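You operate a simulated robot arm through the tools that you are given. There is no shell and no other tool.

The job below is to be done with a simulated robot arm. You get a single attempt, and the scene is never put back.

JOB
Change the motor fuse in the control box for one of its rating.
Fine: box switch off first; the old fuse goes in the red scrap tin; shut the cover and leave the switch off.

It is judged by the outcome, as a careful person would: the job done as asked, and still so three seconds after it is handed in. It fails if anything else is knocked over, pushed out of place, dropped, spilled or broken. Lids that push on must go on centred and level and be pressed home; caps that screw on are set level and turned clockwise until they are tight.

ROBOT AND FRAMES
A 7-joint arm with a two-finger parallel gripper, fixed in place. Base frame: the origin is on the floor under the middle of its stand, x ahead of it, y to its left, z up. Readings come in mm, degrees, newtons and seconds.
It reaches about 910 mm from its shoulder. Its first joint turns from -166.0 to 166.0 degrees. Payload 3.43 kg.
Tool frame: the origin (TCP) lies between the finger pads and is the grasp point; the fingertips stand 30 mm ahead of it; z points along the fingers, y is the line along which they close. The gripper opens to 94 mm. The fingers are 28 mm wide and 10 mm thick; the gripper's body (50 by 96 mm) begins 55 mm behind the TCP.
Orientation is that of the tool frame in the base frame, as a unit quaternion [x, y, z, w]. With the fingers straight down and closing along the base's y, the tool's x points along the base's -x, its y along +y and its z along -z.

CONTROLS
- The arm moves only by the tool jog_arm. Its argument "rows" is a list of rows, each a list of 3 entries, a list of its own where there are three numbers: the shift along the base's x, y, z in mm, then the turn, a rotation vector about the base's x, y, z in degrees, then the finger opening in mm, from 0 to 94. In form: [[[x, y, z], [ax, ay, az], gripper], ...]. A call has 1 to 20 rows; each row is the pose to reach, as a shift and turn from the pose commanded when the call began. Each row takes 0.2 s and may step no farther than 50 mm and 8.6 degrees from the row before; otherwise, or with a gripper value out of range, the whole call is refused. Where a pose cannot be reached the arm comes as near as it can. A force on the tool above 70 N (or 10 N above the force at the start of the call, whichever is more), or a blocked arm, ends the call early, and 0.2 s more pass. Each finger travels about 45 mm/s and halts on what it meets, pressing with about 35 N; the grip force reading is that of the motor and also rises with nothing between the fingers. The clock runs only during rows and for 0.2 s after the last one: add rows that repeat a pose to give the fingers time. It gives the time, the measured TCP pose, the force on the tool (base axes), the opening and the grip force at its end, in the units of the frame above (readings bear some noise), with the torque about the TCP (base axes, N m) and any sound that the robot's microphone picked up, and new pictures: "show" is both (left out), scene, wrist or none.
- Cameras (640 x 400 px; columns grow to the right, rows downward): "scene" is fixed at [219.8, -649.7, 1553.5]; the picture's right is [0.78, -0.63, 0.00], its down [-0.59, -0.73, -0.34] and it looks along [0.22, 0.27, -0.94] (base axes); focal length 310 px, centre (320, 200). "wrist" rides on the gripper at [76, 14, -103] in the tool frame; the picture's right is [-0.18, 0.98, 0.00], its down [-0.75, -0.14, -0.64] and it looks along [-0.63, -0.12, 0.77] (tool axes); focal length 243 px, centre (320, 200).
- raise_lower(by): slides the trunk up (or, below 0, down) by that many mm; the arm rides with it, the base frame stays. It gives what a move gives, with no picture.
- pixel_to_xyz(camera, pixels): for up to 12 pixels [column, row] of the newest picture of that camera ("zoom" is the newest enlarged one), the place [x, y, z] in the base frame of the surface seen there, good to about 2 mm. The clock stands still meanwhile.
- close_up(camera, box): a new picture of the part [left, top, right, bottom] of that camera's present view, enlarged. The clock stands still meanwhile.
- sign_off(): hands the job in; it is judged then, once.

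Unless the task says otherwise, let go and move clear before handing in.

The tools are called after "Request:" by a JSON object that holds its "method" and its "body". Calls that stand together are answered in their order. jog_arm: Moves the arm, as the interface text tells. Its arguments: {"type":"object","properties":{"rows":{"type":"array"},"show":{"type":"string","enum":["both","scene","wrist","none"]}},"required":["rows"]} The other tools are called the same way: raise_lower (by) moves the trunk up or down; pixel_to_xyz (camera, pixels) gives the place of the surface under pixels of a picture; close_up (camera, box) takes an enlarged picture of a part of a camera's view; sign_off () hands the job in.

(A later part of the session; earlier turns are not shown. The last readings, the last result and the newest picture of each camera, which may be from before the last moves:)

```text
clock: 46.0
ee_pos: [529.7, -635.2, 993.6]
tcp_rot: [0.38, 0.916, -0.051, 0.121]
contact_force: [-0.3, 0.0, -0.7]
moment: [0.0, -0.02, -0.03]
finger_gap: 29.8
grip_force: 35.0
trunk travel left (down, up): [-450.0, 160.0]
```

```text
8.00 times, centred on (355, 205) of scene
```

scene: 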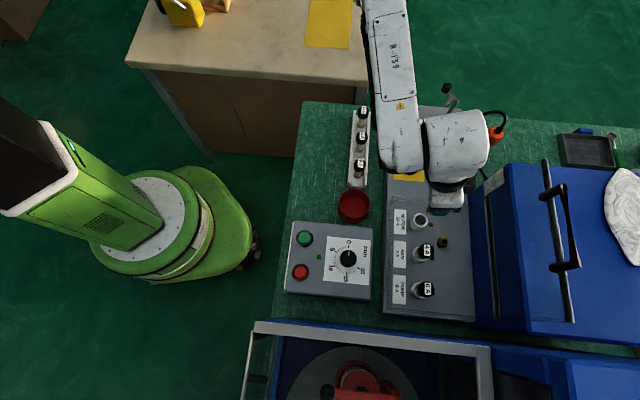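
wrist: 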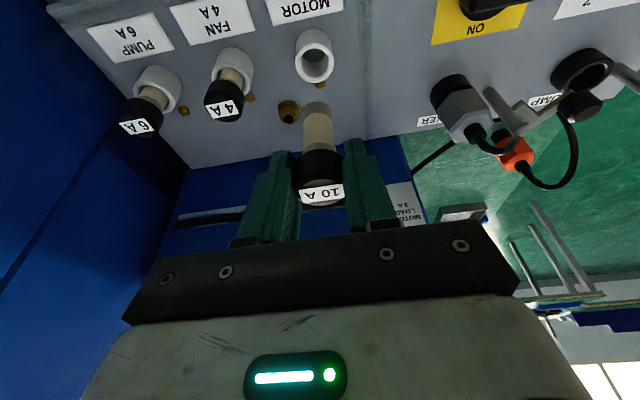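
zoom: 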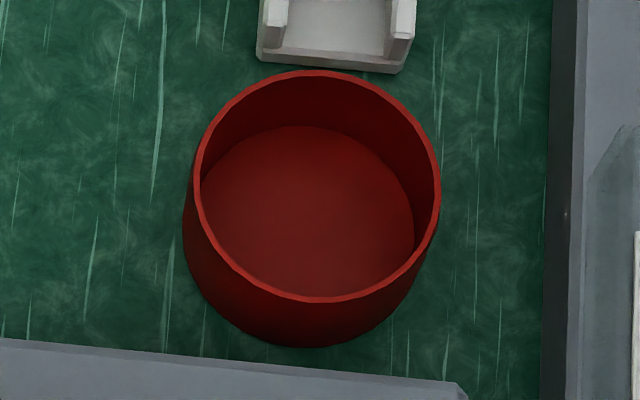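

Request:
{"method": "pixel_to_xyz", "body": {"camera": "zoom", "pixels": [[197, 190], [438, 185], [310, 74], [325, 300], [230, 115], [410, 110], [225, 255], [405, 265], [305, 210], [250, 180], [370, 220], [330, 65]]}}

```text
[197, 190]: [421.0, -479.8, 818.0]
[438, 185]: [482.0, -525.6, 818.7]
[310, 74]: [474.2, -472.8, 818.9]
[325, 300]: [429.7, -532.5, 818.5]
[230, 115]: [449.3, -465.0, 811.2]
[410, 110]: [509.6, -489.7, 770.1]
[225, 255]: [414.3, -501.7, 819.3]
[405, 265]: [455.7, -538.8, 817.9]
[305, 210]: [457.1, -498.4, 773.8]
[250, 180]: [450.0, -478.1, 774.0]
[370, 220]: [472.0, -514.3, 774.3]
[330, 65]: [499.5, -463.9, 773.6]
```

Tin: centre ≈(452,−502.5), rim z≈818.5, floor z≈774, inner Ø≈70. I'll carry the old fuse over it at height.

Request:
{"method": "jog_arm", "body": {"rows": [[[-20, 33, 5], [0, 0, 0], 16], [[-40, 67, 5], [0, 0, 0], 16], [[-60, 101, 5], [0, 0, 0], 16], [[-80, 134.6, 0], [0, 0, 0], 16], [[-80, 134.6, -40], [0, 0, 0], 16]], "show": "both"}}

Request:
{"method": "close_up", "body": {"camera": "wrist", "box": [230, 60, 410, 240]}}

```text
clock: 47.2
ee_pos: [448.8, -500.2, 955.5]
tcp_rot: [0.38, 0.916, -0.05, 0.121]
contact_force: [-0.6, 0.1, -0.5]
moment: [0.02, 0.0, -0.01]
finger_gap: 29.7
grip_force: 35.0
trunk travel left (down, up): [-450.0, 160.0]
```

scene: 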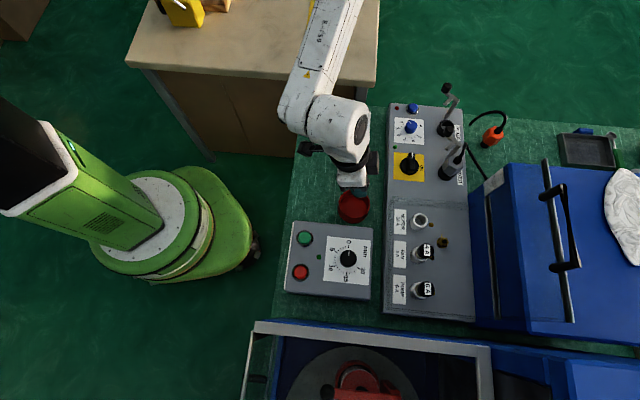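
wrist: 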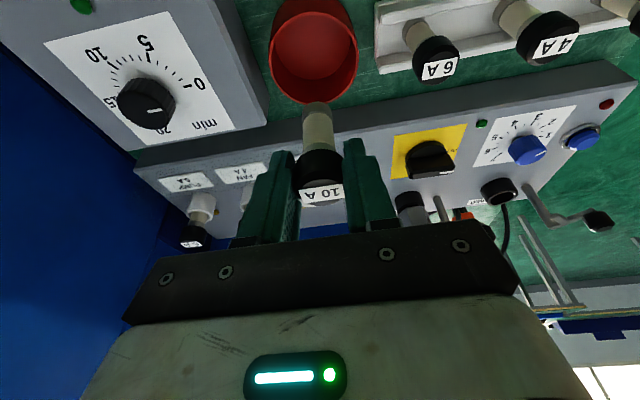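

```text
2.22 times, centred on (320, 150) of wrist
```

zoom: 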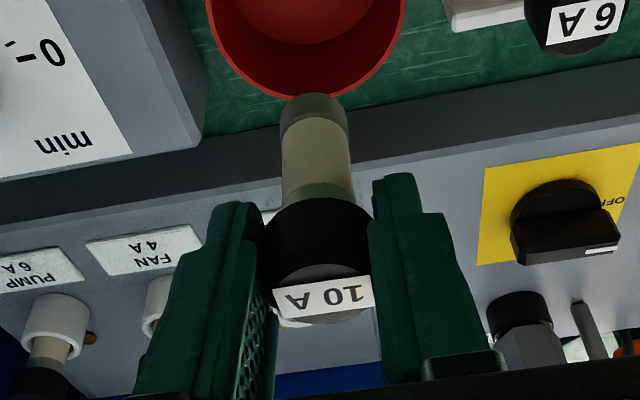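

The fuse hangs right over the tin. Lowering it until its foot is close to the tin floor.

Request:
{"method": "jog_arm", "body": {"rows": [[[0.5, -0.5, -35], [0, 0, 0], 16], [[0.5, -0.5, -70], [0, 0, 0], 16], [[0.5, -0.5, -92], [0, 0, 0], 16], [[0.5, -0.5, -102], [0, 0, 0], 16], [[0.5, -0.5, -107], [0, 0, 0], 16]], "show": "both"}}

Request:
{"method": "close_up", "body": {"camera": "scene", "box": [315, 150, 395, 240]}}

```text
clock: 48.4
ee_pos: [450.6, -500.0, 845.7]
tcp_rot: [0.38, 0.916, -0.05, 0.121]
contact_force: [0.1, -0.1, -0.9]
moment: [0.0, 0.04, -0.02]
finger_gap: 29.4
grip_force: 34.9
trunk travel left (down, up): [-450.0, 160.0]
```

scene: 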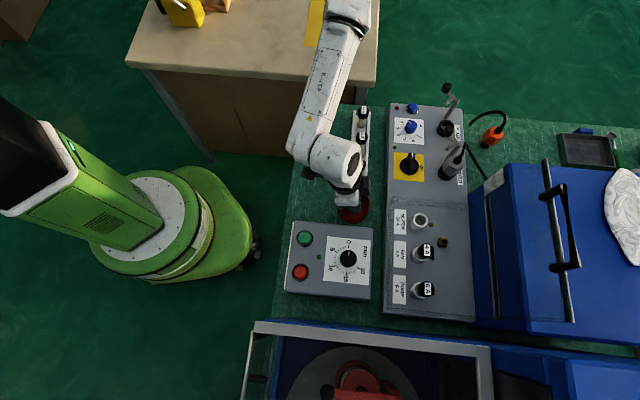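
wrist: 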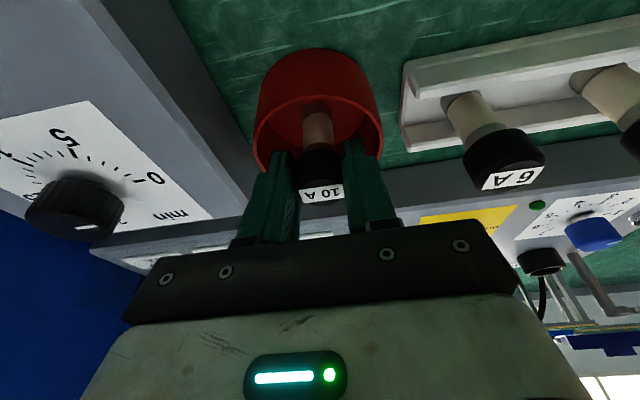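

```text
4.44 times, centred on (355, 195) of scene
```

zoom: 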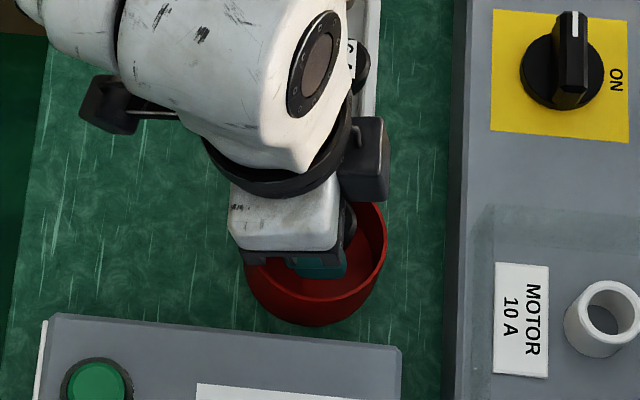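

Foot of the fuse is at the tin floor level with no force. Releasing just slightly, then lifting straight up.

Request:
{"method": "jog_arm", "body": {"rows": [[[0, 0, 0], [0, 0, 0], 33], [[0, 0, 0], [0, 0, 0], 36], [[0, 0, 0], [0, 0, 0], 36], [[0, 0, 10], [0, 0, 0], 37], [[0, 0, 25], [0, 0, 0], 38], [[0, 0, 50], [0, 0, 0], 40], [[0, 0, 90], [0, 0, 0], 50]], "show": "both"}}

Request:
{"method": "close_up", "body": {"camera": "wrist", "box": [240, 20, 400, 200]}}

Request:
{"method": "close_up", "body": {"camera": "scene", "box": [315, 150, 395, 240]}}

```text
clock: 50.0
ee_pos: [450.9, -499.4, 937.5]
tcp_rot: [0.38, 0.916, -0.05, 0.12]
contact_force: [-0.7, 0.2, -0.1]
moment: [-0.02, 0.01, 0.0]
finger_gap: 49.8
grip_force: 0.0
trunk travel left (down, up): [-450.0, 160.0]
```

scene: 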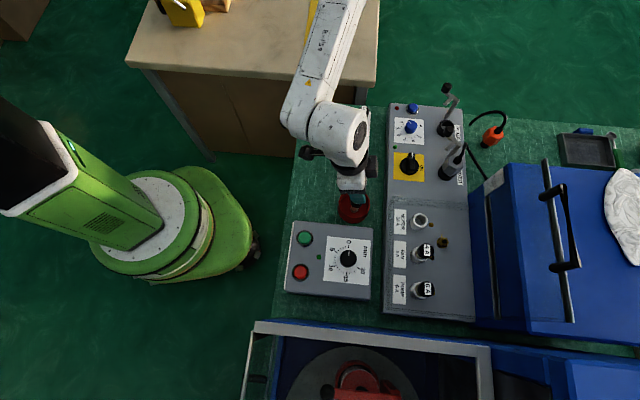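
wrist: 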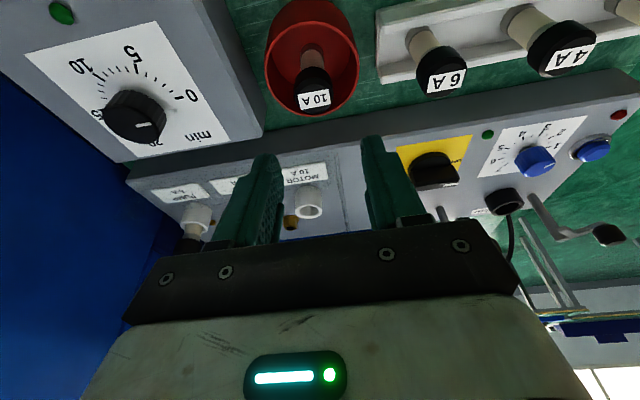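

```text
2.22 times, centred on (320, 110) of wrist
```

zoom: 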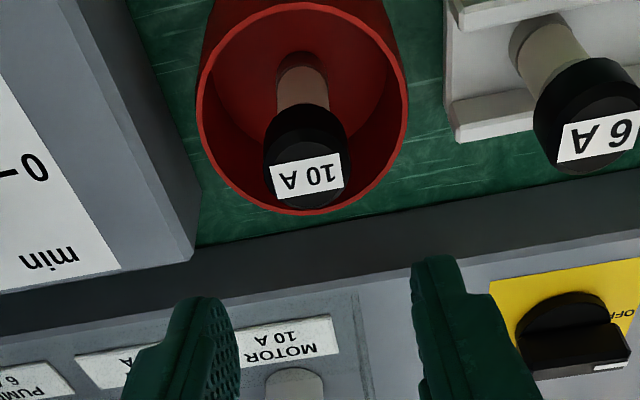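

```text
4.44 times, centred on (355, 195) of scene
```

zoom: 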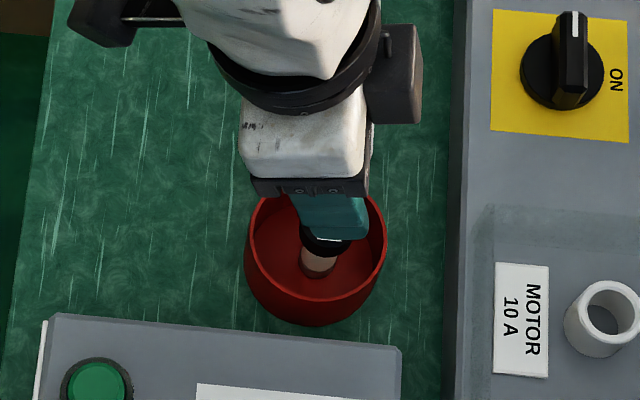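

The old 10 A fuse stands inside the red tin. Now moving along the rack to view the spare 10 A fuse at its far end.

Request:
{"method": "jog_arm", "body": {"rows": [[[24, 33, 20], [0, 0, 0], 50], [[50, 66, 30], [0, 0, 0], 50], [[76, 100, 30], [0, 0, 0], 50], [[102, 133, 30], [0, 0, 0], 50], [[128, 166, 30], [0, 0, 0], 50], [[155, 200, 25], [0, 0, 0], 50]], "show": "both"}}

Request:
{"method": "close_up", "body": {"camera": "wrist", "box": [200, 20, 420, 200]}}

```text
clock: 51.4
ee_pos: [605.7, -300.4, 962.4]
tcp_rot: [0.381, 0.915, -0.049, 0.121]
contact_force: [-0.2, 0.1, 0.0]
moment: [0.0, 0.0, -0.01]
finger_gap: 50.2
grip_force: 0.1
trunk travel left (down, up): [-450.0, 160.0]
```

scene: 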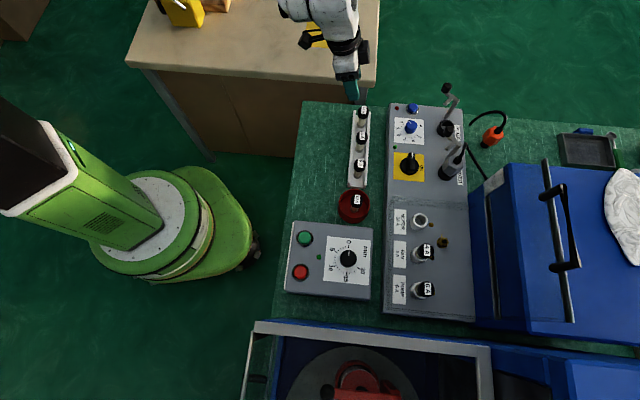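
wrist: 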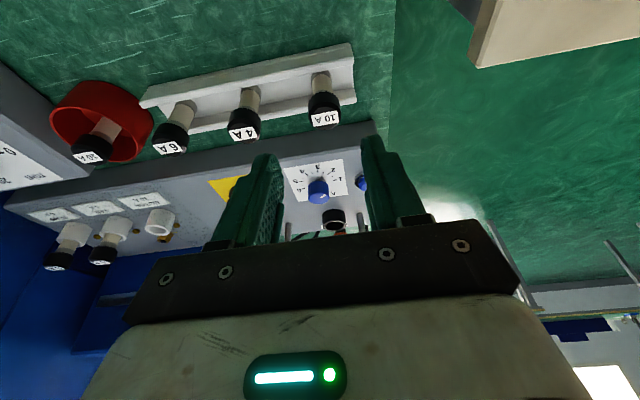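

```text
2.22 times, centred on (310, 110) of wrist
```

zoom: 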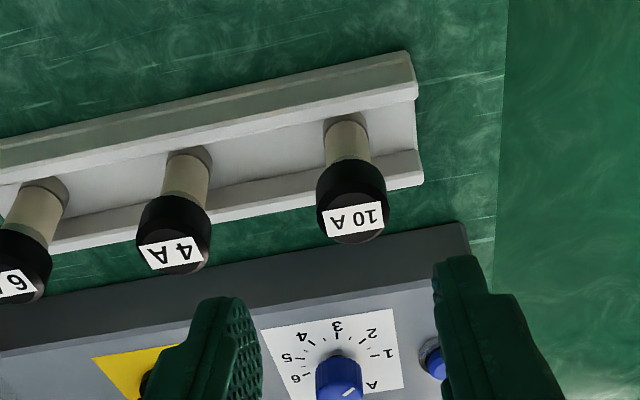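

The spare marked 10 A is at zoom (352,215). Measuring cap and rail.

Request:
{"method": "pixel_to_xyz", "body": {"camera": "zoom", "pixels": [[352, 218], [320, 222], [385, 212], [353, 240], [350, 195], [350, 175], [318, 195], [385, 188], [347, 140], [270, 110], [285, 185], [410, 160]]}}

```text
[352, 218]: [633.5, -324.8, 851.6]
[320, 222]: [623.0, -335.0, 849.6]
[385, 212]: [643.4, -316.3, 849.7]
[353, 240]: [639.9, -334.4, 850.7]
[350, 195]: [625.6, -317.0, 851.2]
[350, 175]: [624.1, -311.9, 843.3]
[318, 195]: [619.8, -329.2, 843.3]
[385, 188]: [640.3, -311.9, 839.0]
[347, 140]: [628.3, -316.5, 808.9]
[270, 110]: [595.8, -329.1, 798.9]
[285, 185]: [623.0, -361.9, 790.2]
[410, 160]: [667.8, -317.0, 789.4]
```

Spare 10 A cap centre ≈ (631.5,−323.8), top z≈851.5. I'll move over it and descend part-way, then verify centring.

Request:
{"method": "jog_arm", "body": {"rows": [[[12, -10, -20], [0, 0, 0], 50], [[23.3, -21, -40], [0, 0, 0], 50], [[23.3, -21, -70], [0, 0, 0], 50]], "show": "wrist"}}

Request:
{"method": "close_up", "body": {"camera": "wrist", "box": [230, 60, 410, 240]}}

```text
clock: 52.2
ee_pos: [628.5, -321.5, 891.9]
tcp_rot: [0.38, 0.916, -0.05, 0.121]
contact_force: [-0.7, -0.3, 0.5]
moment: [0.0, 0.0, 0.0]
finger_gap: 49.8
grip_force: 0.1
trunk travel left (down, up): [-450.0, 160.0]
```

wrist: 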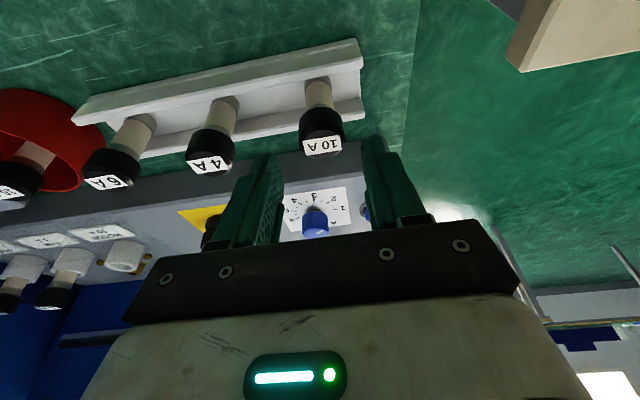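

```text
2.22 times, centred on (320, 150) of wrist
```

zoom: 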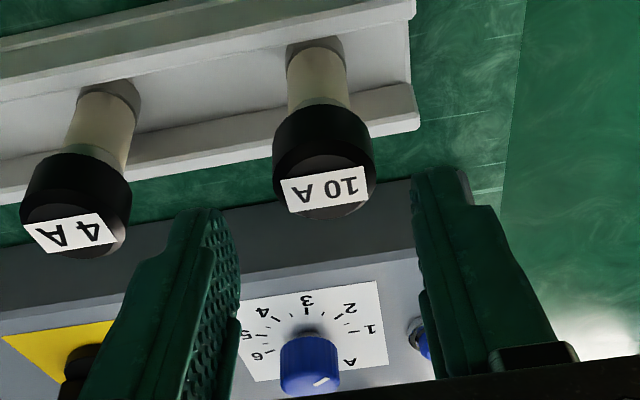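

Request:
{"method": "pixel_to_xyz", "body": {"camera": "zoom", "pixels": [[325, 190], [283, 192], [372, 180], [325, 215], [322, 165], [276, 160], [373, 150], [322, 130], [318, 75], [405, 105]]}}

```text
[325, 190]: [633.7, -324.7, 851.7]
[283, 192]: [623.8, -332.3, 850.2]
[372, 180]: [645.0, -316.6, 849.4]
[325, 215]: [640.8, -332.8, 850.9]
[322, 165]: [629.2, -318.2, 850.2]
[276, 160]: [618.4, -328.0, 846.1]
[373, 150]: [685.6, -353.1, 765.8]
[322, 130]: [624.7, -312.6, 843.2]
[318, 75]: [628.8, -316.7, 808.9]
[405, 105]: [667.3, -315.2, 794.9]
```

Centring is within ~1 mm; I'll correct and descend to the same grip height relative to the cap as before.

Request:
{"method": "jog_arm", "body": {"rows": [[[0.9, 0.5, -15], [0, 0, 0], 50], [[0.9, 0.5, -30], [0, 0, 0], 50], [[0.9, 0.5, -41.5], [0, 0, 0], 50], [[0.9, 0.5, -41.5], [0, 0, 0], 38]], "show": "both"}}

Request:
{"method": "close_up", "body": {"camera": "wrist", "box": [230, 60, 410, 240]}}

```text
clock: 53.2
ee_pos: [630.3, -320.5, 851.2]
tcp_rot: [0.379, 0.916, -0.049, 0.121]
contact_force: [0.1, 0.0, -0.4]
moment: [-0.03, 0.01, -0.02]
finger_gap: 37.9
grip_force: 0.0
trunk travel left (down, up): [-450.0, 160.0]
```

scene: 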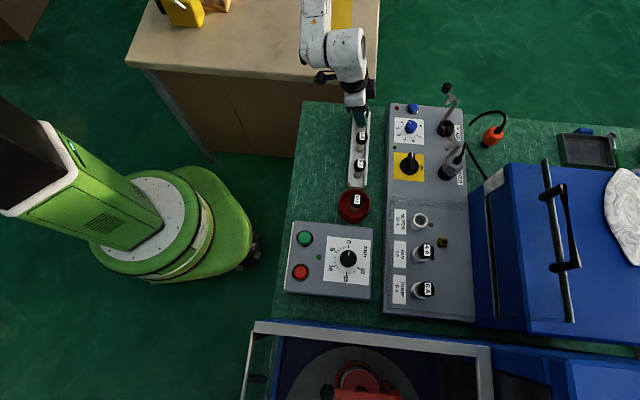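
wrist: 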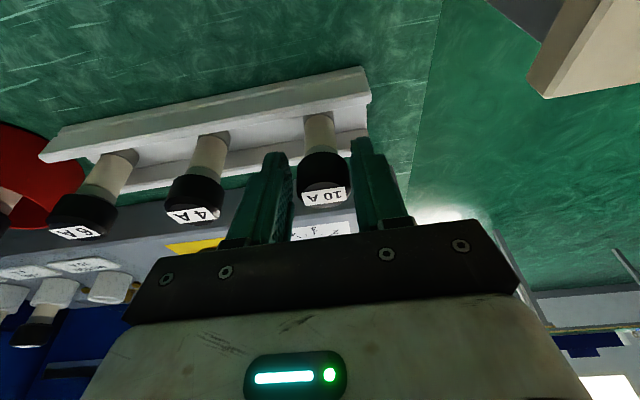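

```text
2.22 times, centred on (320, 150) of wrist
```

zoom: 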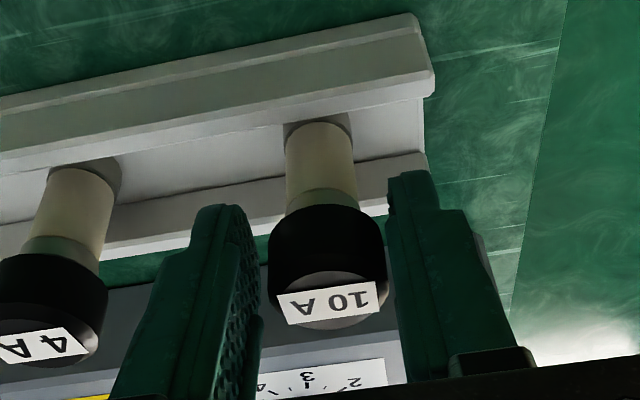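

The cap is between the fingers, slightly nearer the right one; I'll shift 1 mm and close.

Request:
{"method": "jog_arm", "body": {"rows": [[[0.8, 0.8, 0], [0, 0, 0], 36], [[0.8, 0.8, 0], [0, 0, 0], 30], [[0.8, 0.8, 0], [0, 0, 0], 22], [[0.8, 0.8, 0], [0, 0, 0], 16], [[0.8, 0.8, 0], [0, 0, 0], 16]], "show": "wrist"}}

```text
clock: 54.4
ee_pos: [629.9, -320.1, 851.7]
tcp_rot: [0.38, 0.916, -0.051, 0.121]
contact_force: [2.1, -0.4, 13.2]
moment: [-0.13, -0.26, 0.01]
finger_gap: 29.6
grip_force: 35.2
trunk travel left (down, up): [-450.0, 160.0]
```

wrist: 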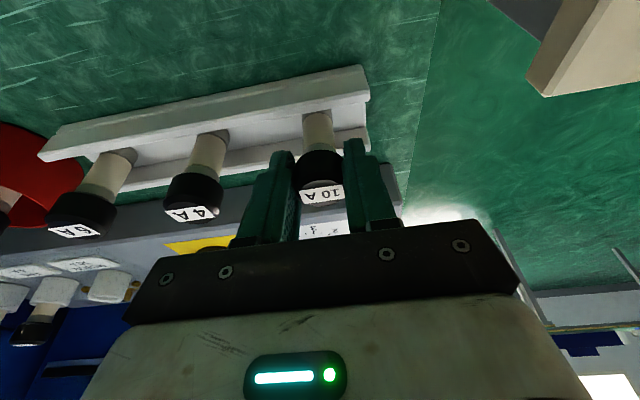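

Same 29.6 mm gap as with the old fuse. Lifting straight up slowly.

Request:
{"method": "jog_arm", "body": {"rows": [[[0, 0, 4], [0, 0, 0], 16], [[0, 0, 10], [0, 0, 0], 16], [[0, 0, 20], [0, 0, 0], 16], [[0, 0, 35], [0, 0, 0], 16], [[0, 0, 55], [0, 0, 0], 16], [[0, 0, 80], [0, 0, 0], 16], [[0, 0, 110], [0, 0, 0], 16]], "show": "both"}}

Request:
{"method": "close_up", "body": {"camera": "wrist", "box": [230, 60, 410, 240]}}

```text
clock: 56.0
ee_pos: [629.2, -318.1, 960.1]
tcp_rot: [0.38, 0.916, -0.051, 0.119]
contact_force: [0.3, 1.0, 0.4]
moment: [0.01, 0.02, -0.04]
finger_gap: 29.8
grip_force: 34.9
trunk travel left (down, up): [-450.0, 160.0]
```

scene: 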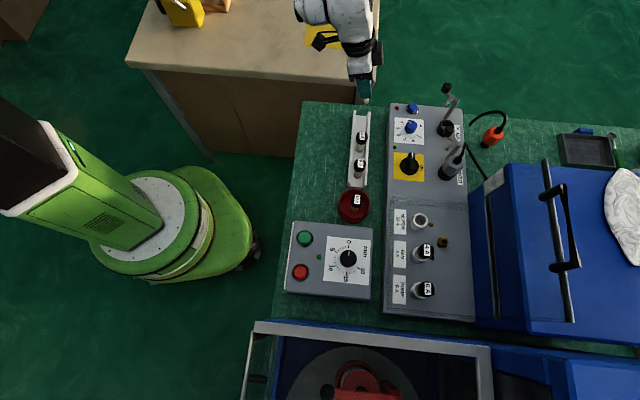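
wrist: 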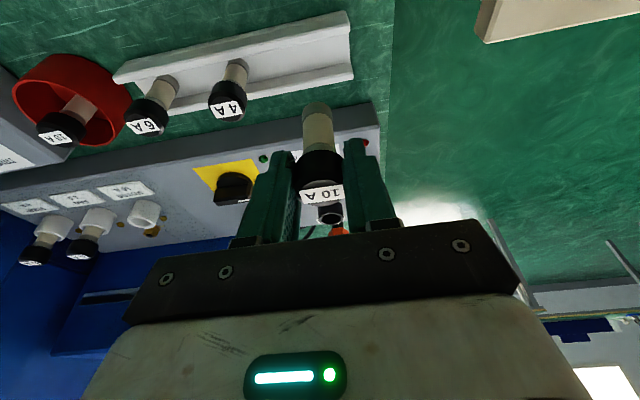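

```text
2.22 times, centred on (320, 150) of wrist
```

zoom: 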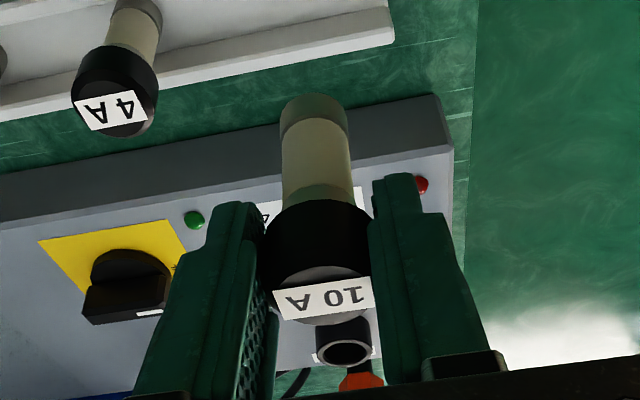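

The new fuse sits in the hand the same way the old one did (label and foot at the same pixels). Measuring its points to compare the grip.

Request:
{"method": "pixel_to_xyz", "body": {"camera": "zoom", "pixels": [[315, 105], [318, 160], [318, 215], [322, 250], [324, 295], [285, 300], [365, 295], [312, 99]]}}

```text
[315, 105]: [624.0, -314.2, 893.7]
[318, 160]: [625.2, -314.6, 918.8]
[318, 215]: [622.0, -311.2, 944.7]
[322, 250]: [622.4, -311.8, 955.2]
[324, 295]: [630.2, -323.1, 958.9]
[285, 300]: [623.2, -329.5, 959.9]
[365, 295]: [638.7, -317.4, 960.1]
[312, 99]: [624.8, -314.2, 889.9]
```

Grip matches within ~1 mm. Carrying the new fuse to a point high above the empty MOTOR socket.

Request:
{"method": "jog_arm", "body": {"rows": [[[-10, -35, 20], [0, 0, 0], 16], [[-24, -75, 35], [0, 0, 0], 16], [[-37, -115, 35], [0, 0, 0], 16], [[-50, -155, 35], [0, 0, 0], 16], [[-63, -195, 35], [0, 0, 0], 16], [[-76, -235, 35], [0, 0, 0], 16], [[-89, -277, 35], [0, 0, 0], 16], [[-99.9, -316.3, 30], [0, 0, 0], 16], [[-99.9, -316.3, 10], [0, 0, 0], 16]], "show": "both"}}

Request:
{"method": "close_up", "body": {"camera": "wrist", "box": [230, 20, 410, 220]}}

```text
clock: 58.0
ee_pos: [528.6, -634.5, 970.6]
tcp_rot: [0.38, 0.916, -0.05, 0.12]
contact_force: [0.7, -0.5, -0.5]
moment: [0.01, 0.01, -0.01]
finger_gap: 29.9
grip_force: 34.7
trunk travel left (down, up): [-450.0, 160.0]
```

scene: 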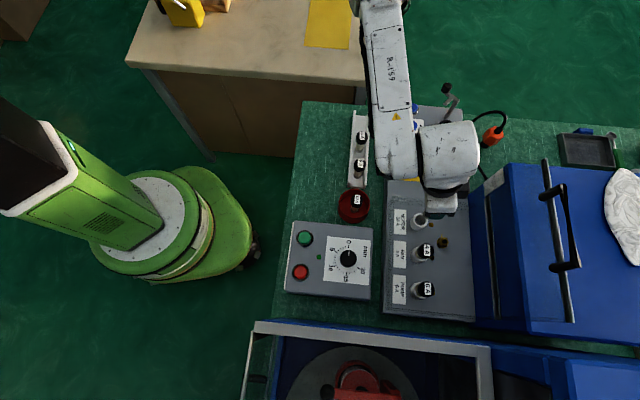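
wrist: 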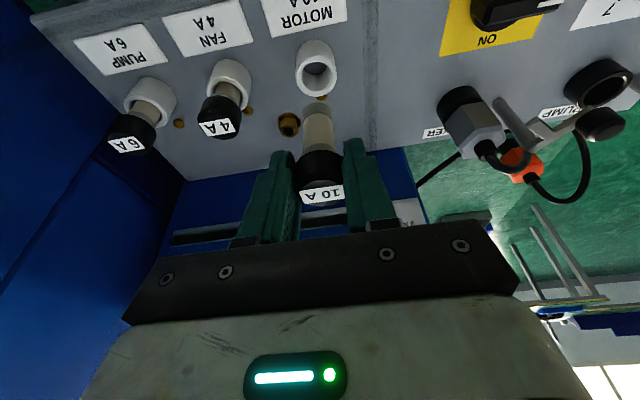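

```text
2.00 times, centred on (320, 120) of wrist
```

zoom: 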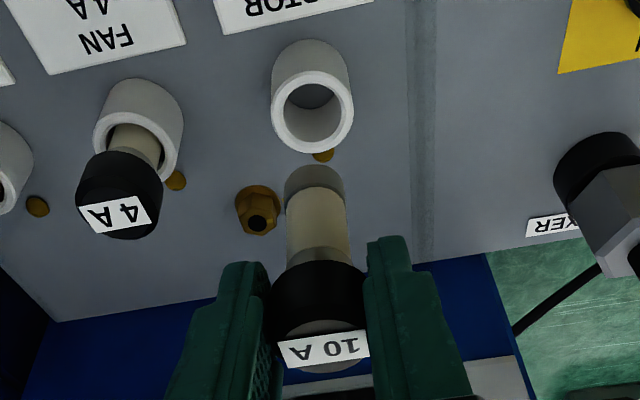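

Positioned above the socket. Lowering until the foot is just above the rim, then I'll check alignment.

Request:
{"method": "jog_arm", "body": {"rows": [[[0.3, 0, -20], [0, 0, 0], 16], [[0.4, 0, -38], [0, 0, 0], 16], [[0.4, 0, -46], [0, 0, 0], 16]], "show": "both"}}

Request:
{"method": "close_up", "body": {"camera": "wrist", "box": [270, 60, 370, 220]}}

Request:
{"method": "close_up", "body": {"camera": "scene", "box": [395, 190, 455, 240]}}

```text
clock: 58.8
ee_pos: [529.0, -634.3, 923.2]
tcp_rot: [0.379, 0.916, -0.051, 0.12]
contact_force: [0.5, 0.1, -1.4]
moment: [0.01, -0.01, 0.0]
finger_gap: 29.7
grip_force: 34.7
trunk travel left (down, up): [-450.0, 160.0]
```

scene: 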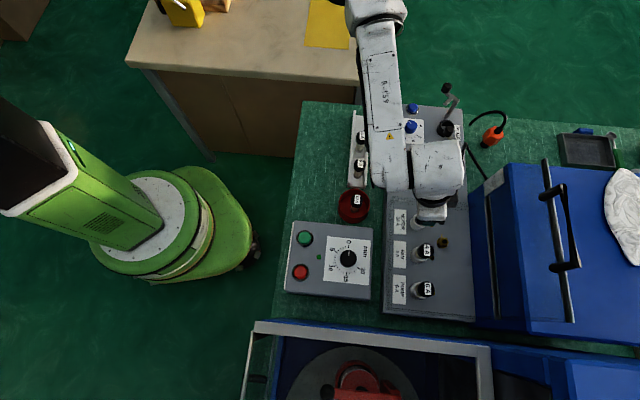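
wrist: 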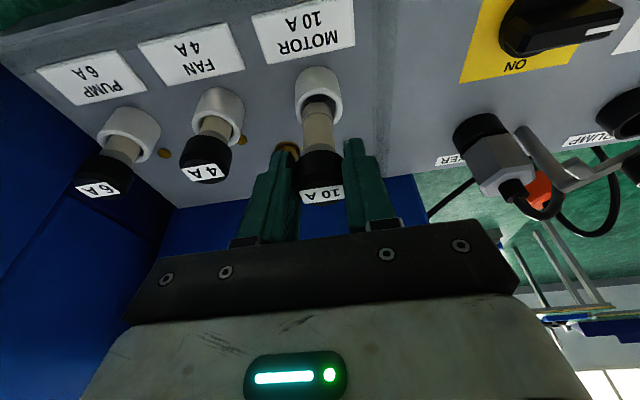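

```text
2.50 times, centred on (320, 140) of wrist
```

zoom: 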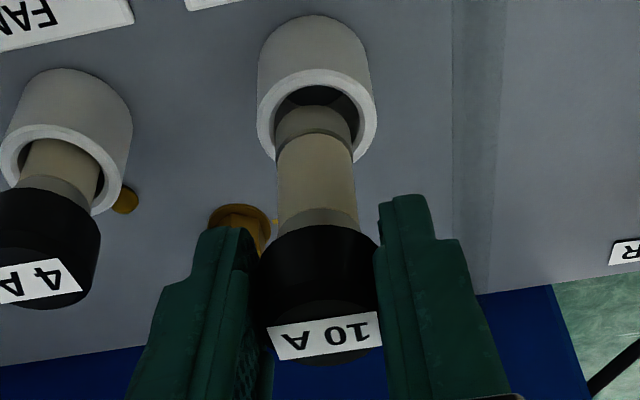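

```text
8.00 times, centred on (425, 215) of scene
```

zoom: 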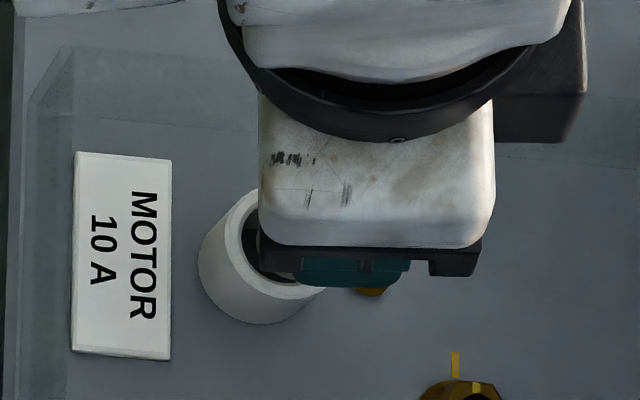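

The foot lines up with the bore (foot mid ≈313, bore mid ≈316 in the zoom, ~0.8 mm). Lowering in small steps and watching force.

Request:
{"method": "jog_arm", "body": {"rows": [[[0.4, 0.4, -4], [0, 0, 0], 16], [[0.4, 0.4, -7], [0, 0, 0], 16], [[0.4, 0.4, -10], [0, 0, 0], 16]], "show": "wrist"}}

Request:
{"method": "close_up", "body": {"camera": "wrist", "box": [270, 60, 370, 220]}}

```text
clock: 59.6
ee_pos: [532.2, -634.1, 911.4]
tcp_rot: [0.379, 0.916, -0.048, 0.119]
contact_force: [0.5, 0.4, -1.8]
moment: [-0.04, -0.05, 0.0]
finger_gap: 29.8
grip_force: 35.0
trunk travel left (down, up): [-450.0, 160.0]
```

wrist: 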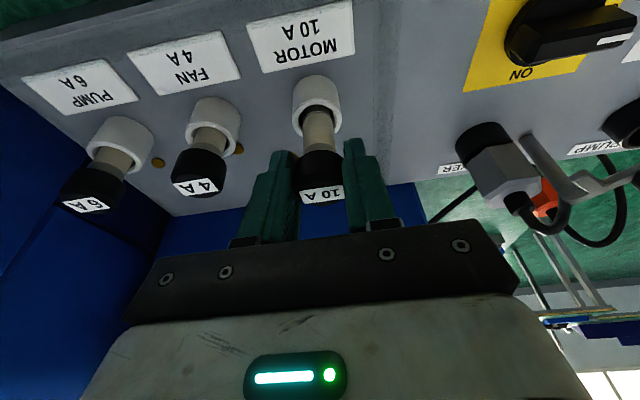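

```text
2.50 times, centred on (320, 140) of wrist
```

zoom: 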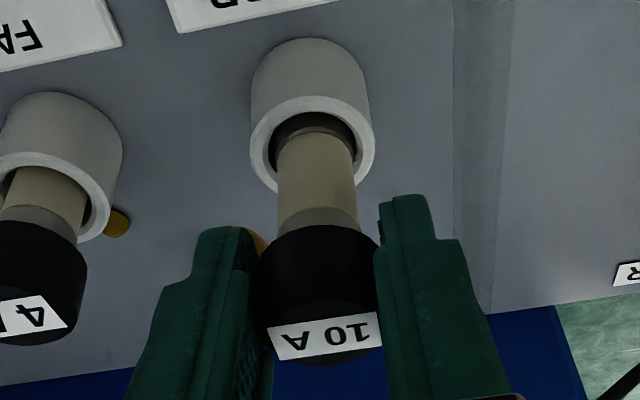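

No resistance so far and the foot is inside the bore. Taking a repeat reading and a slightly deeper step.

Request:
{"method": "jog_arm", "body": {"rows": [[[0, 0, 0], [0, 0, 0], 16]], "show": "none"}}

Request:
{"method": "jog_arm", "body": {"rows": [[[0, 0, -3], [0, 0, 0], 16], [[0, 0, -6], [0, 0, 0], 16]], "show": "wrist"}}

Request:
{"method": "close_up", "body": {"camera": "wrist", "box": [220, 60, 370, 220]}}

```text
clock: 60.0
ee_pos: [532.2, -636.4, 912.4]
tcp_rot: [0.379, 0.916, -0.05, 0.12]
contact_force: [-1.5, 2.3, -2.2]
moment: [0.2, 0.13, -0.01]
finger_gap: 29.7
grip_force: 34.6
trunk travel left (down, up): [-450.0, 160.0]
```

```text
clock: 60.6
ee_pos: [531.8, -635.1, 908.4]
tcp_rot: [0.379, 0.916, -0.05, 0.121]
contact_force: [-2.4, 1.0, 0.1]
moment: [0.09, 0.1, 0.01]
finger_gap: 29.7
grip_force: 35.0
trunk travel left (down, up): [-450.0, 160.0]
```

wrist: 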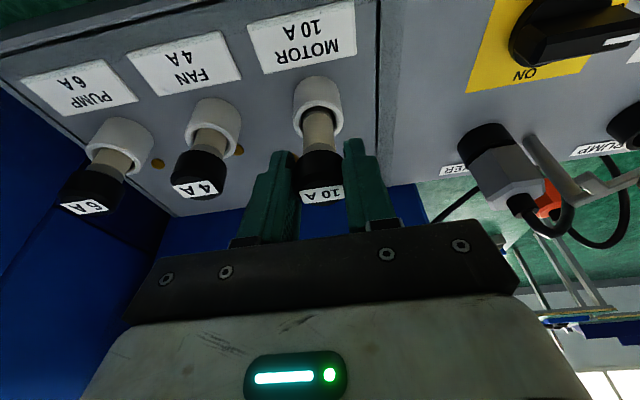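

```text
2.50 times, centred on (295, 140) of wrist
```

zoom: 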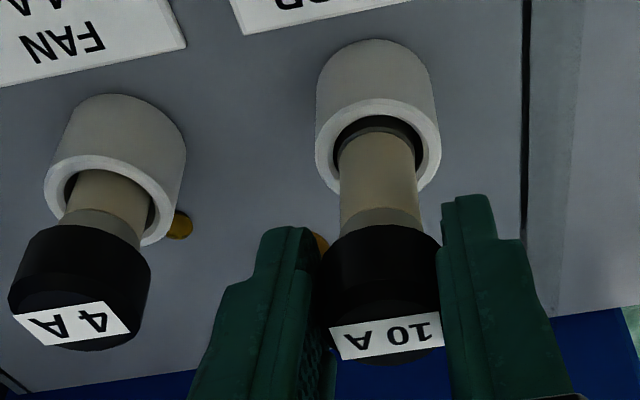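

The fuse slides in alongside the same gap as its neighbour 4 A fuse; forces ≤3 N. Continuing down in small steps.

Request:
{"method": "jog_arm", "body": {"rows": [[[-0.4, 0.4, -3], [0, 0, 0], 16], [[-0.7, 0.7, -6], [0, 0, 0], 16], [[-0.7, 0.7, -9], [0, 0, 0], 16]], "show": "wrist"}}

Request:
{"method": "close_up", "body": {"camera": "wrist", "box": [220, 60, 370, 220]}}

```text
clock: 61.4
ee_pos: [530.5, -634.4, 900.0]
tcp_rot: [0.381, 0.915, -0.051, 0.12]
contact_force: [0.2, 0.5, -0.6]
moment: [0.03, -0.01, -0.01]
finger_gap: 29.7
grip_force: 35.1
trunk travel left (down, up): [-450.0, 160.0]
```

wrist: 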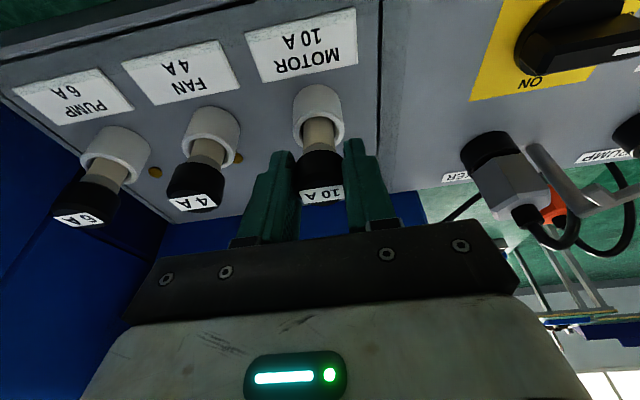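

```text
2.50 times, centred on (295, 140) of wrist
```

zoom: 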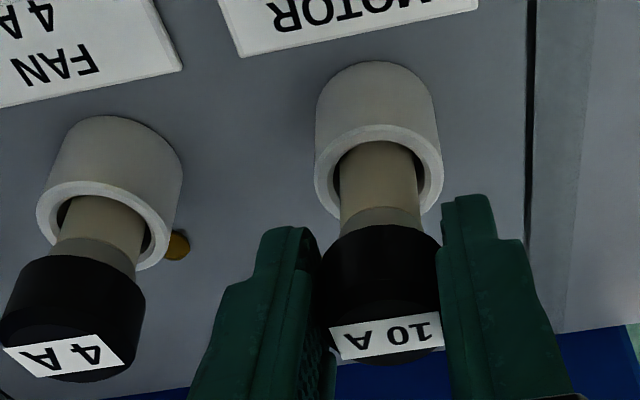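

Going well (z≈900, nearly no force). The last ~10 mm in small steps until it seats.

Request:
{"method": "jog_arm", "body": {"rows": [[[0, 0, -3], [0, 0, 0], 16], [[0, 0, -6], [0, 0, 0], 16], [[0, 0, -8], [0, 0, 0], 16], [[0, 0, -10], [0, 0, 0], 16]], "show": "wrist"}}

Request:
{"method": "close_up", "body": {"camera": "wrist", "box": [220, 60, 370, 220]}}

```text
clock: 62.4
ee_pos: [530.2, -635.0, 892.4]
tcp_rot: [0.379, 0.916, -0.051, 0.121]
contact_force: [-2.9, 8.2, 24.0]
moment: [0.53, 0.09, 0.03]
finger_gap: 29.7
grip_force: 34.5
trunk travel left (down, up): [-450.0, 160.0]
```

wrist: 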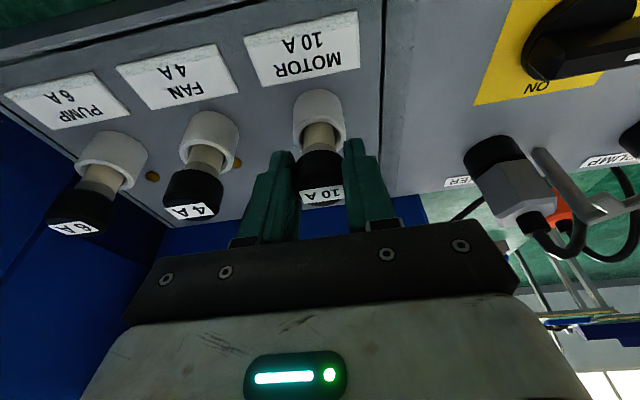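

```text
2.50 times, centred on (295, 140) of wrist
```

zoom: 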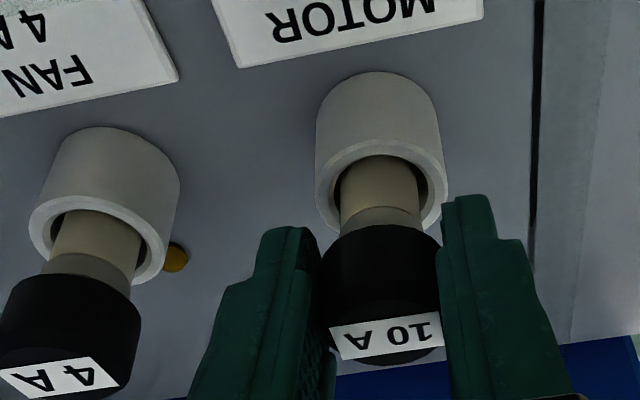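

Contact: 24 N upward at z≈892, matching the old fuse's seated height. I'll compare cap-top heights and press slightly more to be sure it's home.

Request:
{"method": "pixel_to_xyz", "body": {"camera": "zoom", "pixels": [[385, 345], [60, 380], [385, 355], [75, 395], [345, 350], [430, 335]]}}

Request:
{"method": "jog_arm", "body": {"rows": [[[0, 0, -1], [0, 0, 0], 16], [[0, 0, -2], [0, 0, 0], 16]], "show": "wrist"}}

```text
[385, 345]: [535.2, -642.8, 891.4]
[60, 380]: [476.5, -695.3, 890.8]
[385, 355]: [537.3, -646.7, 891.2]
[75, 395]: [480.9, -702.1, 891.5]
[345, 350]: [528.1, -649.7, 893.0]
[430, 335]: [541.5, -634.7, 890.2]
```

```text
clock: 63.0
ee_pos: [531.4, -635.9, 892.8]
tcp_rot: [0.379, 0.916, -0.051, 0.123]
contact_force: [-2.6, 10.4, 45.4]
moment: [0.62, -0.02, 0.07]
finger_gap: 29.6
grip_force: 34.5
trunk travel left (down, up): [-450.0, 160.0]
```

wrist: 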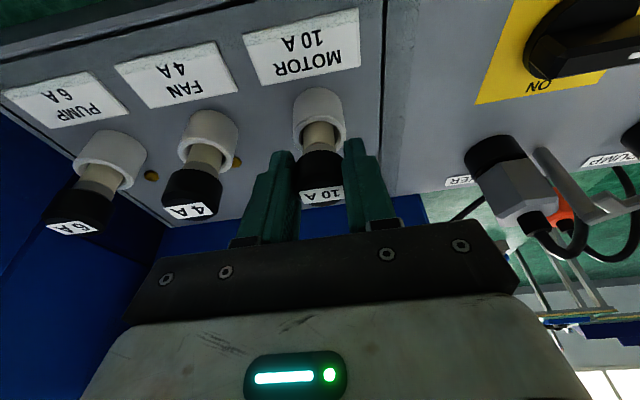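

Fully seated: 45 N with no further travel, and cap top (z≈891.3) level with the 4 A neighbour. Unloading, releasing, and lifting away.

Request:
{"method": "jog_arm", "body": {"rows": [[[0, 0, 3], [0, 0, 0], 16], [[0, 0, 4], [0, 0, 0], 34], [[0, 0, 4], [0, 0, 0], 44], [[0, 0, 4], [0, 0, 0], 48], [[0, 0, 20], [0, 0, 0], 48], [[0, 0, 50], [0, 0, 0], 48], [[0, 0, 90], [0, 0, 0], 48]], "show": "both"}}

Request:
{"method": "close_up", "body": {"camera": "wrist", "box": [240, 20, 400, 180]}}

```text
clock: 64.6
ee_pos: [530.4, -631.2, 977.1]
tcp_rot: [0.379, 0.916, -0.049, 0.12]
contact_force: [-0.4, 0.6, -0.7]
moment: [0.03, -0.02, 0.0]
finger_gap: 47.7
grip_force: 0.0
trunk travel left (down, up): [-450.0, 160.0]
```

scene: 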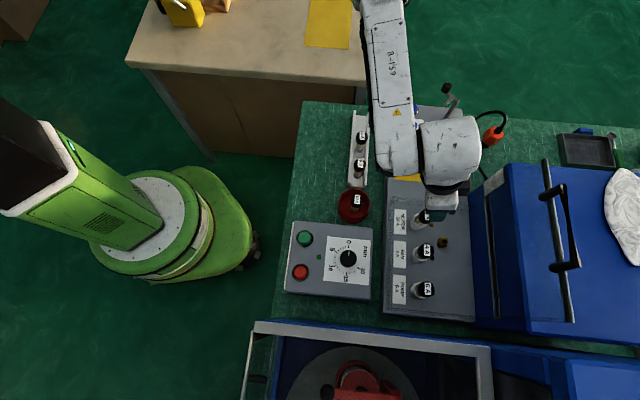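
wrist: 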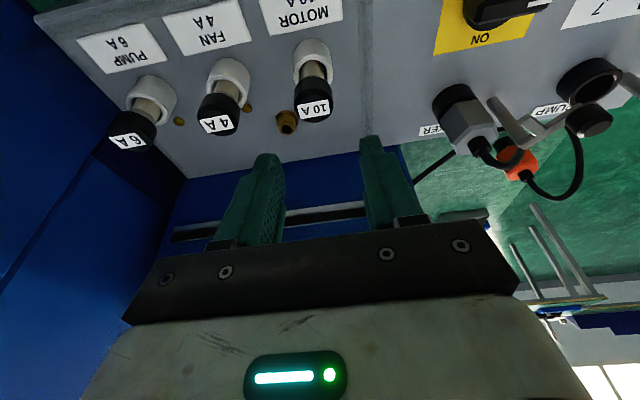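

```text
2.50 times, centred on (320, 100) of wrist
```

zoom: 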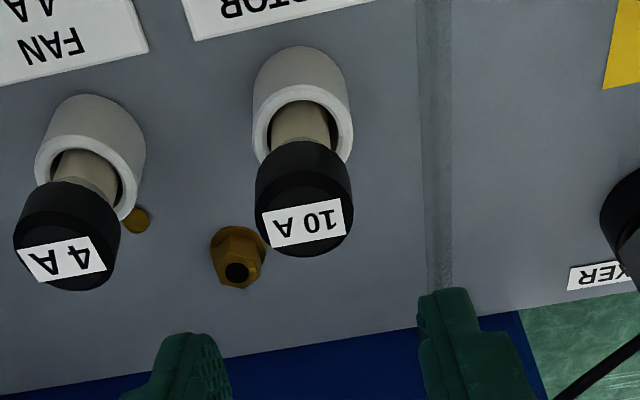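

New 10 A fuse is seated level with its neighbours. Now to close the cover: first back away, level the hand and turn to yaw +45° as when I opened it.

Request:
{"method": "jog_arm", "body": {"rows": [[[-14, 12, 20], [5.3, 5.3, 0], 50], [[-28, 25, 45], [10.6, 10.6, 0], 50], [[-42, 38, 80], [10.6, 10.6, 0], 50], [[-56, 51, 120], [10.6, 10.6, 0], 50], [[-56, 51, 165], [10.6, 10.6, 0], 50]], "show": "none"}}

Request:
{"method": "jog_arm", "body": {"rows": [[[0, 0, 0], [0, 0, 7.5], 50], [[0, 0, 0], [0, 0, 15], 50], [[0, 0, 0], [0, 0, 22.5], 50], [[0, 0, 0], [0, 0, 30], 50], [[0, 0, 0], [0, 0, 37.5], 50], [[0, 0, 0], [0, 0, 45], 50], [[0, 0, 0], [0, 0, 52.5], 50], [[0, 0, 0], [0, 0, 60], 50], [[0, 0, 0], [0, 0, 67.5], 50], [[0, 0, 0], [0, 0, 75], 50], [[0, 0, 0], [0, 0, 82.5], 50], [[0, 0, 0], [0, 0, 90], 50]], "show": "scene"}}

```text
clock: 65.8
ee_pos: [475.8, -582.2, 1143.7]
tcp_rot: [0.383, 0.924, -0.001, 0.0]
contact_force: [0.9, 0.0, 0.5]
moment: [0.0, -0.01, -0.02]
finger_gap: 50.0
grip_force: 0.0
trunk travel left (down, up): [-450.0, 160.0]
```

```text
clock: 68.4
ee_pos: [474.7, -583.0, 1141.9]
tcp_rot: [-0.384, 0.924, 0.0, 0.0]
contact_force: [-0.3, -0.7, 0.1]
moment: [0.0, 0.01, -0.01]
finger_gap: 50.2
grip_force: 0.0
trunk travel left (down, up): [-450.0, 160.0]
```

scene: 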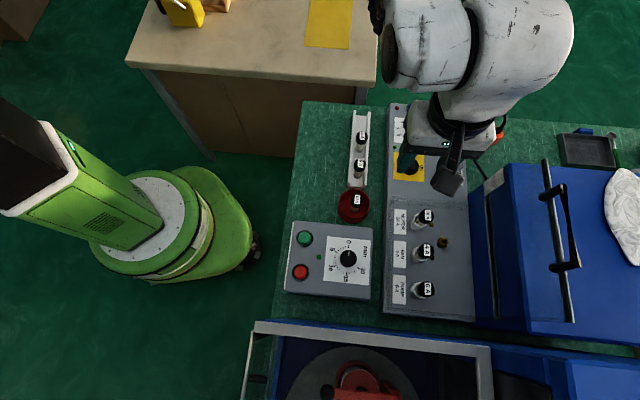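

Cover is still upright. Tilting the hand by 40° and moving to the stand-off pose in front of the raised handle.

Request:
{"method": "jog_arm", "body": {"rows": [[[-5, -5, 14], [-5.66, -5.66, 0], 50], [[-10, -12, 28], [-11.3, -11.3, 0], 46], [[-16, -22, 42], [-17, -17, 0], 40], [[-22, -33, 56], [-22.6, -22.6, 0], 36], [[-28, -44, 71], [-28.3, -28.3, 0], 36]], "show": "both"}}

Request:
{"method": "close_up", "body": {"camera": "scene", "box": [480, 140, 620, 340]}}

Request:
{"method": "close_up", "body": {"camera": "wrist", "box": [170, 0, 410, 200]}}

```text
clock: 69.6
ee_pos: [444.9, -628.7, 1214.1]
tcp_rot: [-0.36, 0.868, -0.317, 0.131]
contact_force: [0.3, -0.2, 0.2]
moment: [0.01, -0.02, 0.03]
finger_gap: 35.8
grip_force: 0.1
trunk travel left (down, up): [-450.0, 160.0]
```

scene: 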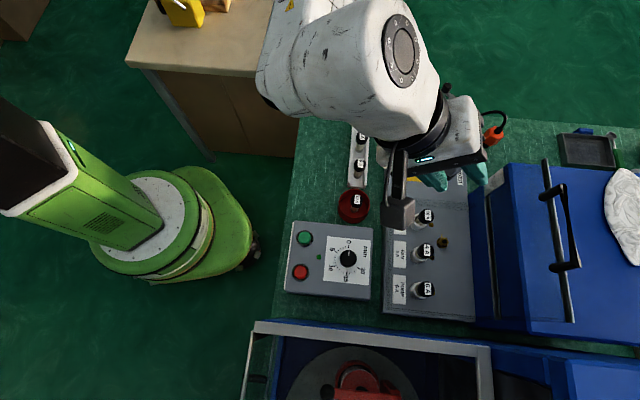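
wrist: 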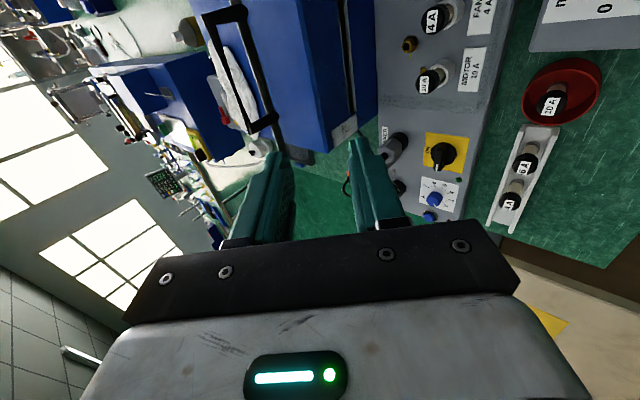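

```text
2.00 times, centred on (550, 240) of scene
```

zoom: 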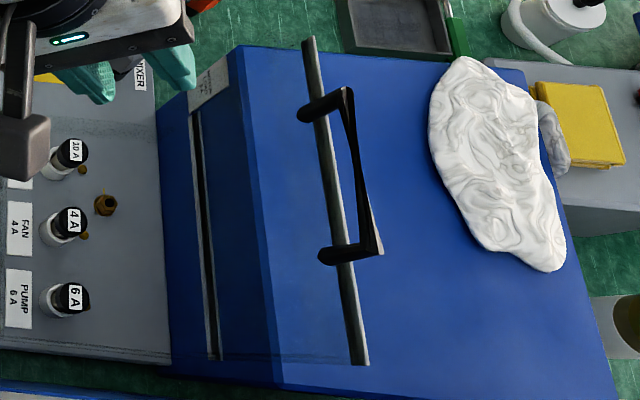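

```text
2.00 times, centred on (290, 100) of wrist
```

zoom: 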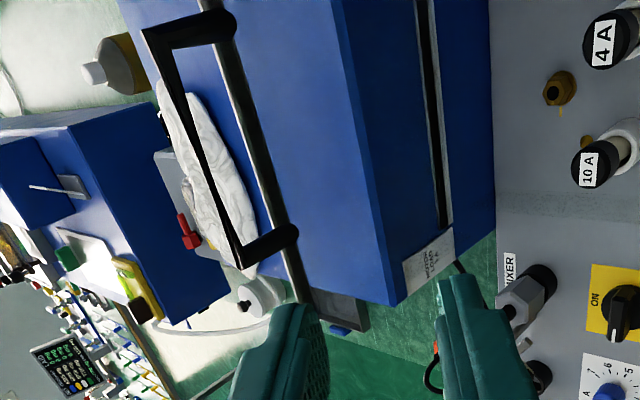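

The wrist zoom shows the upright cover with the handle; measuring the rod (crossbar from (150,40) to (238,262)).

Request:
{"method": "pixel_to_xyz", "body": {"camera": "zoom", "pixels": [[178, 105], [200, 160], [218, 210], [232, 250], [245, 262], [275, 245], [290, 235], [265, 170], [240, 80], [300, 290], [440, 150]]}}

```text
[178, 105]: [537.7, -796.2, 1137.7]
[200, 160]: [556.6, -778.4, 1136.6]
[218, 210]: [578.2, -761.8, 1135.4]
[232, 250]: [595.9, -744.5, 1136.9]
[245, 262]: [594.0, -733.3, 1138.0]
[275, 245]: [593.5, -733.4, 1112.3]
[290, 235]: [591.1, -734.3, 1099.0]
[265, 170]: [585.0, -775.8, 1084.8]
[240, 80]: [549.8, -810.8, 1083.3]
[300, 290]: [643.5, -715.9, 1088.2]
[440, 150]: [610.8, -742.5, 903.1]
```

Rod is at b≈946, z≈1131. Approaching along the finger direction to straddle it.

Request:
{"method": "jog_arm", "body": {"rows": [[[25, -24, 0], [0, 0, 0], 36], [[50, -48, -5], [0, 0, 0], 36], [[75, -72, -12], [0, 0, 0], 36], [[98.7, -94.5, -23], [0, 0, 0], 36], [[108, -104, -39], [0, 0, 0], 36], [[117.5, -113.3, -55], [0, 0, 0], 36]], "show": "both"}}

Request:
{"method": "close_up", "body": {"camera": "wrist", "box": [200, 40, 400, 240]}}

```text
clock: 71.0
ee_pos: [562.6, -741.4, 1157.6]
tcp_rot: [-0.36, 0.868, -0.316, 0.131]
contact_force: [-0.3, 0.0, 0.2]
moment: [0.04, -0.03, 0.02]
finger_gap: 36.1
grip_force: 0.1
trunk travel left (down, up): [-450.0, 160.0]
```

scene: 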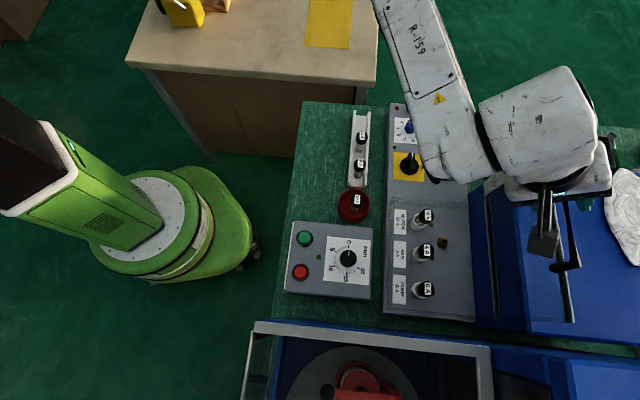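
wrist: 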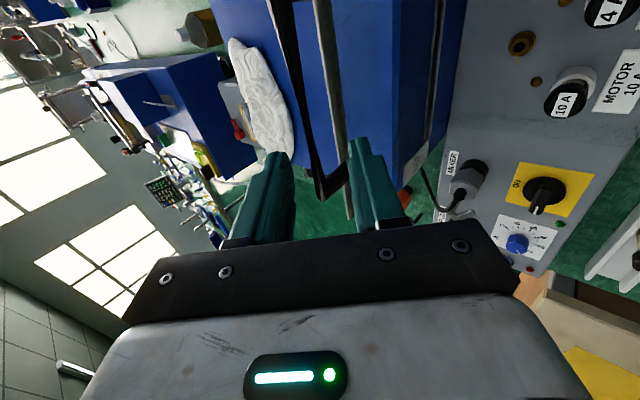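

```text
2.00 times, centred on (300, 140) of wrist
```

zoom: 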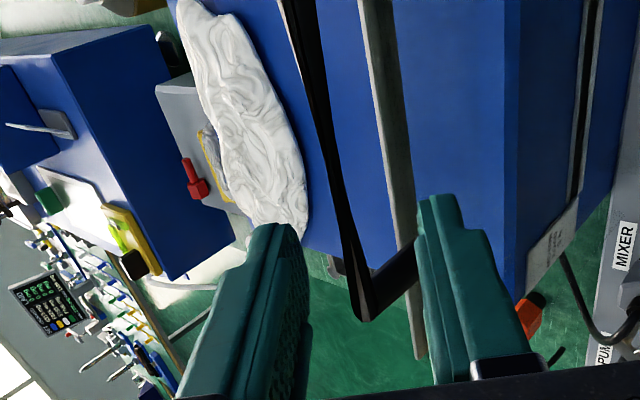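

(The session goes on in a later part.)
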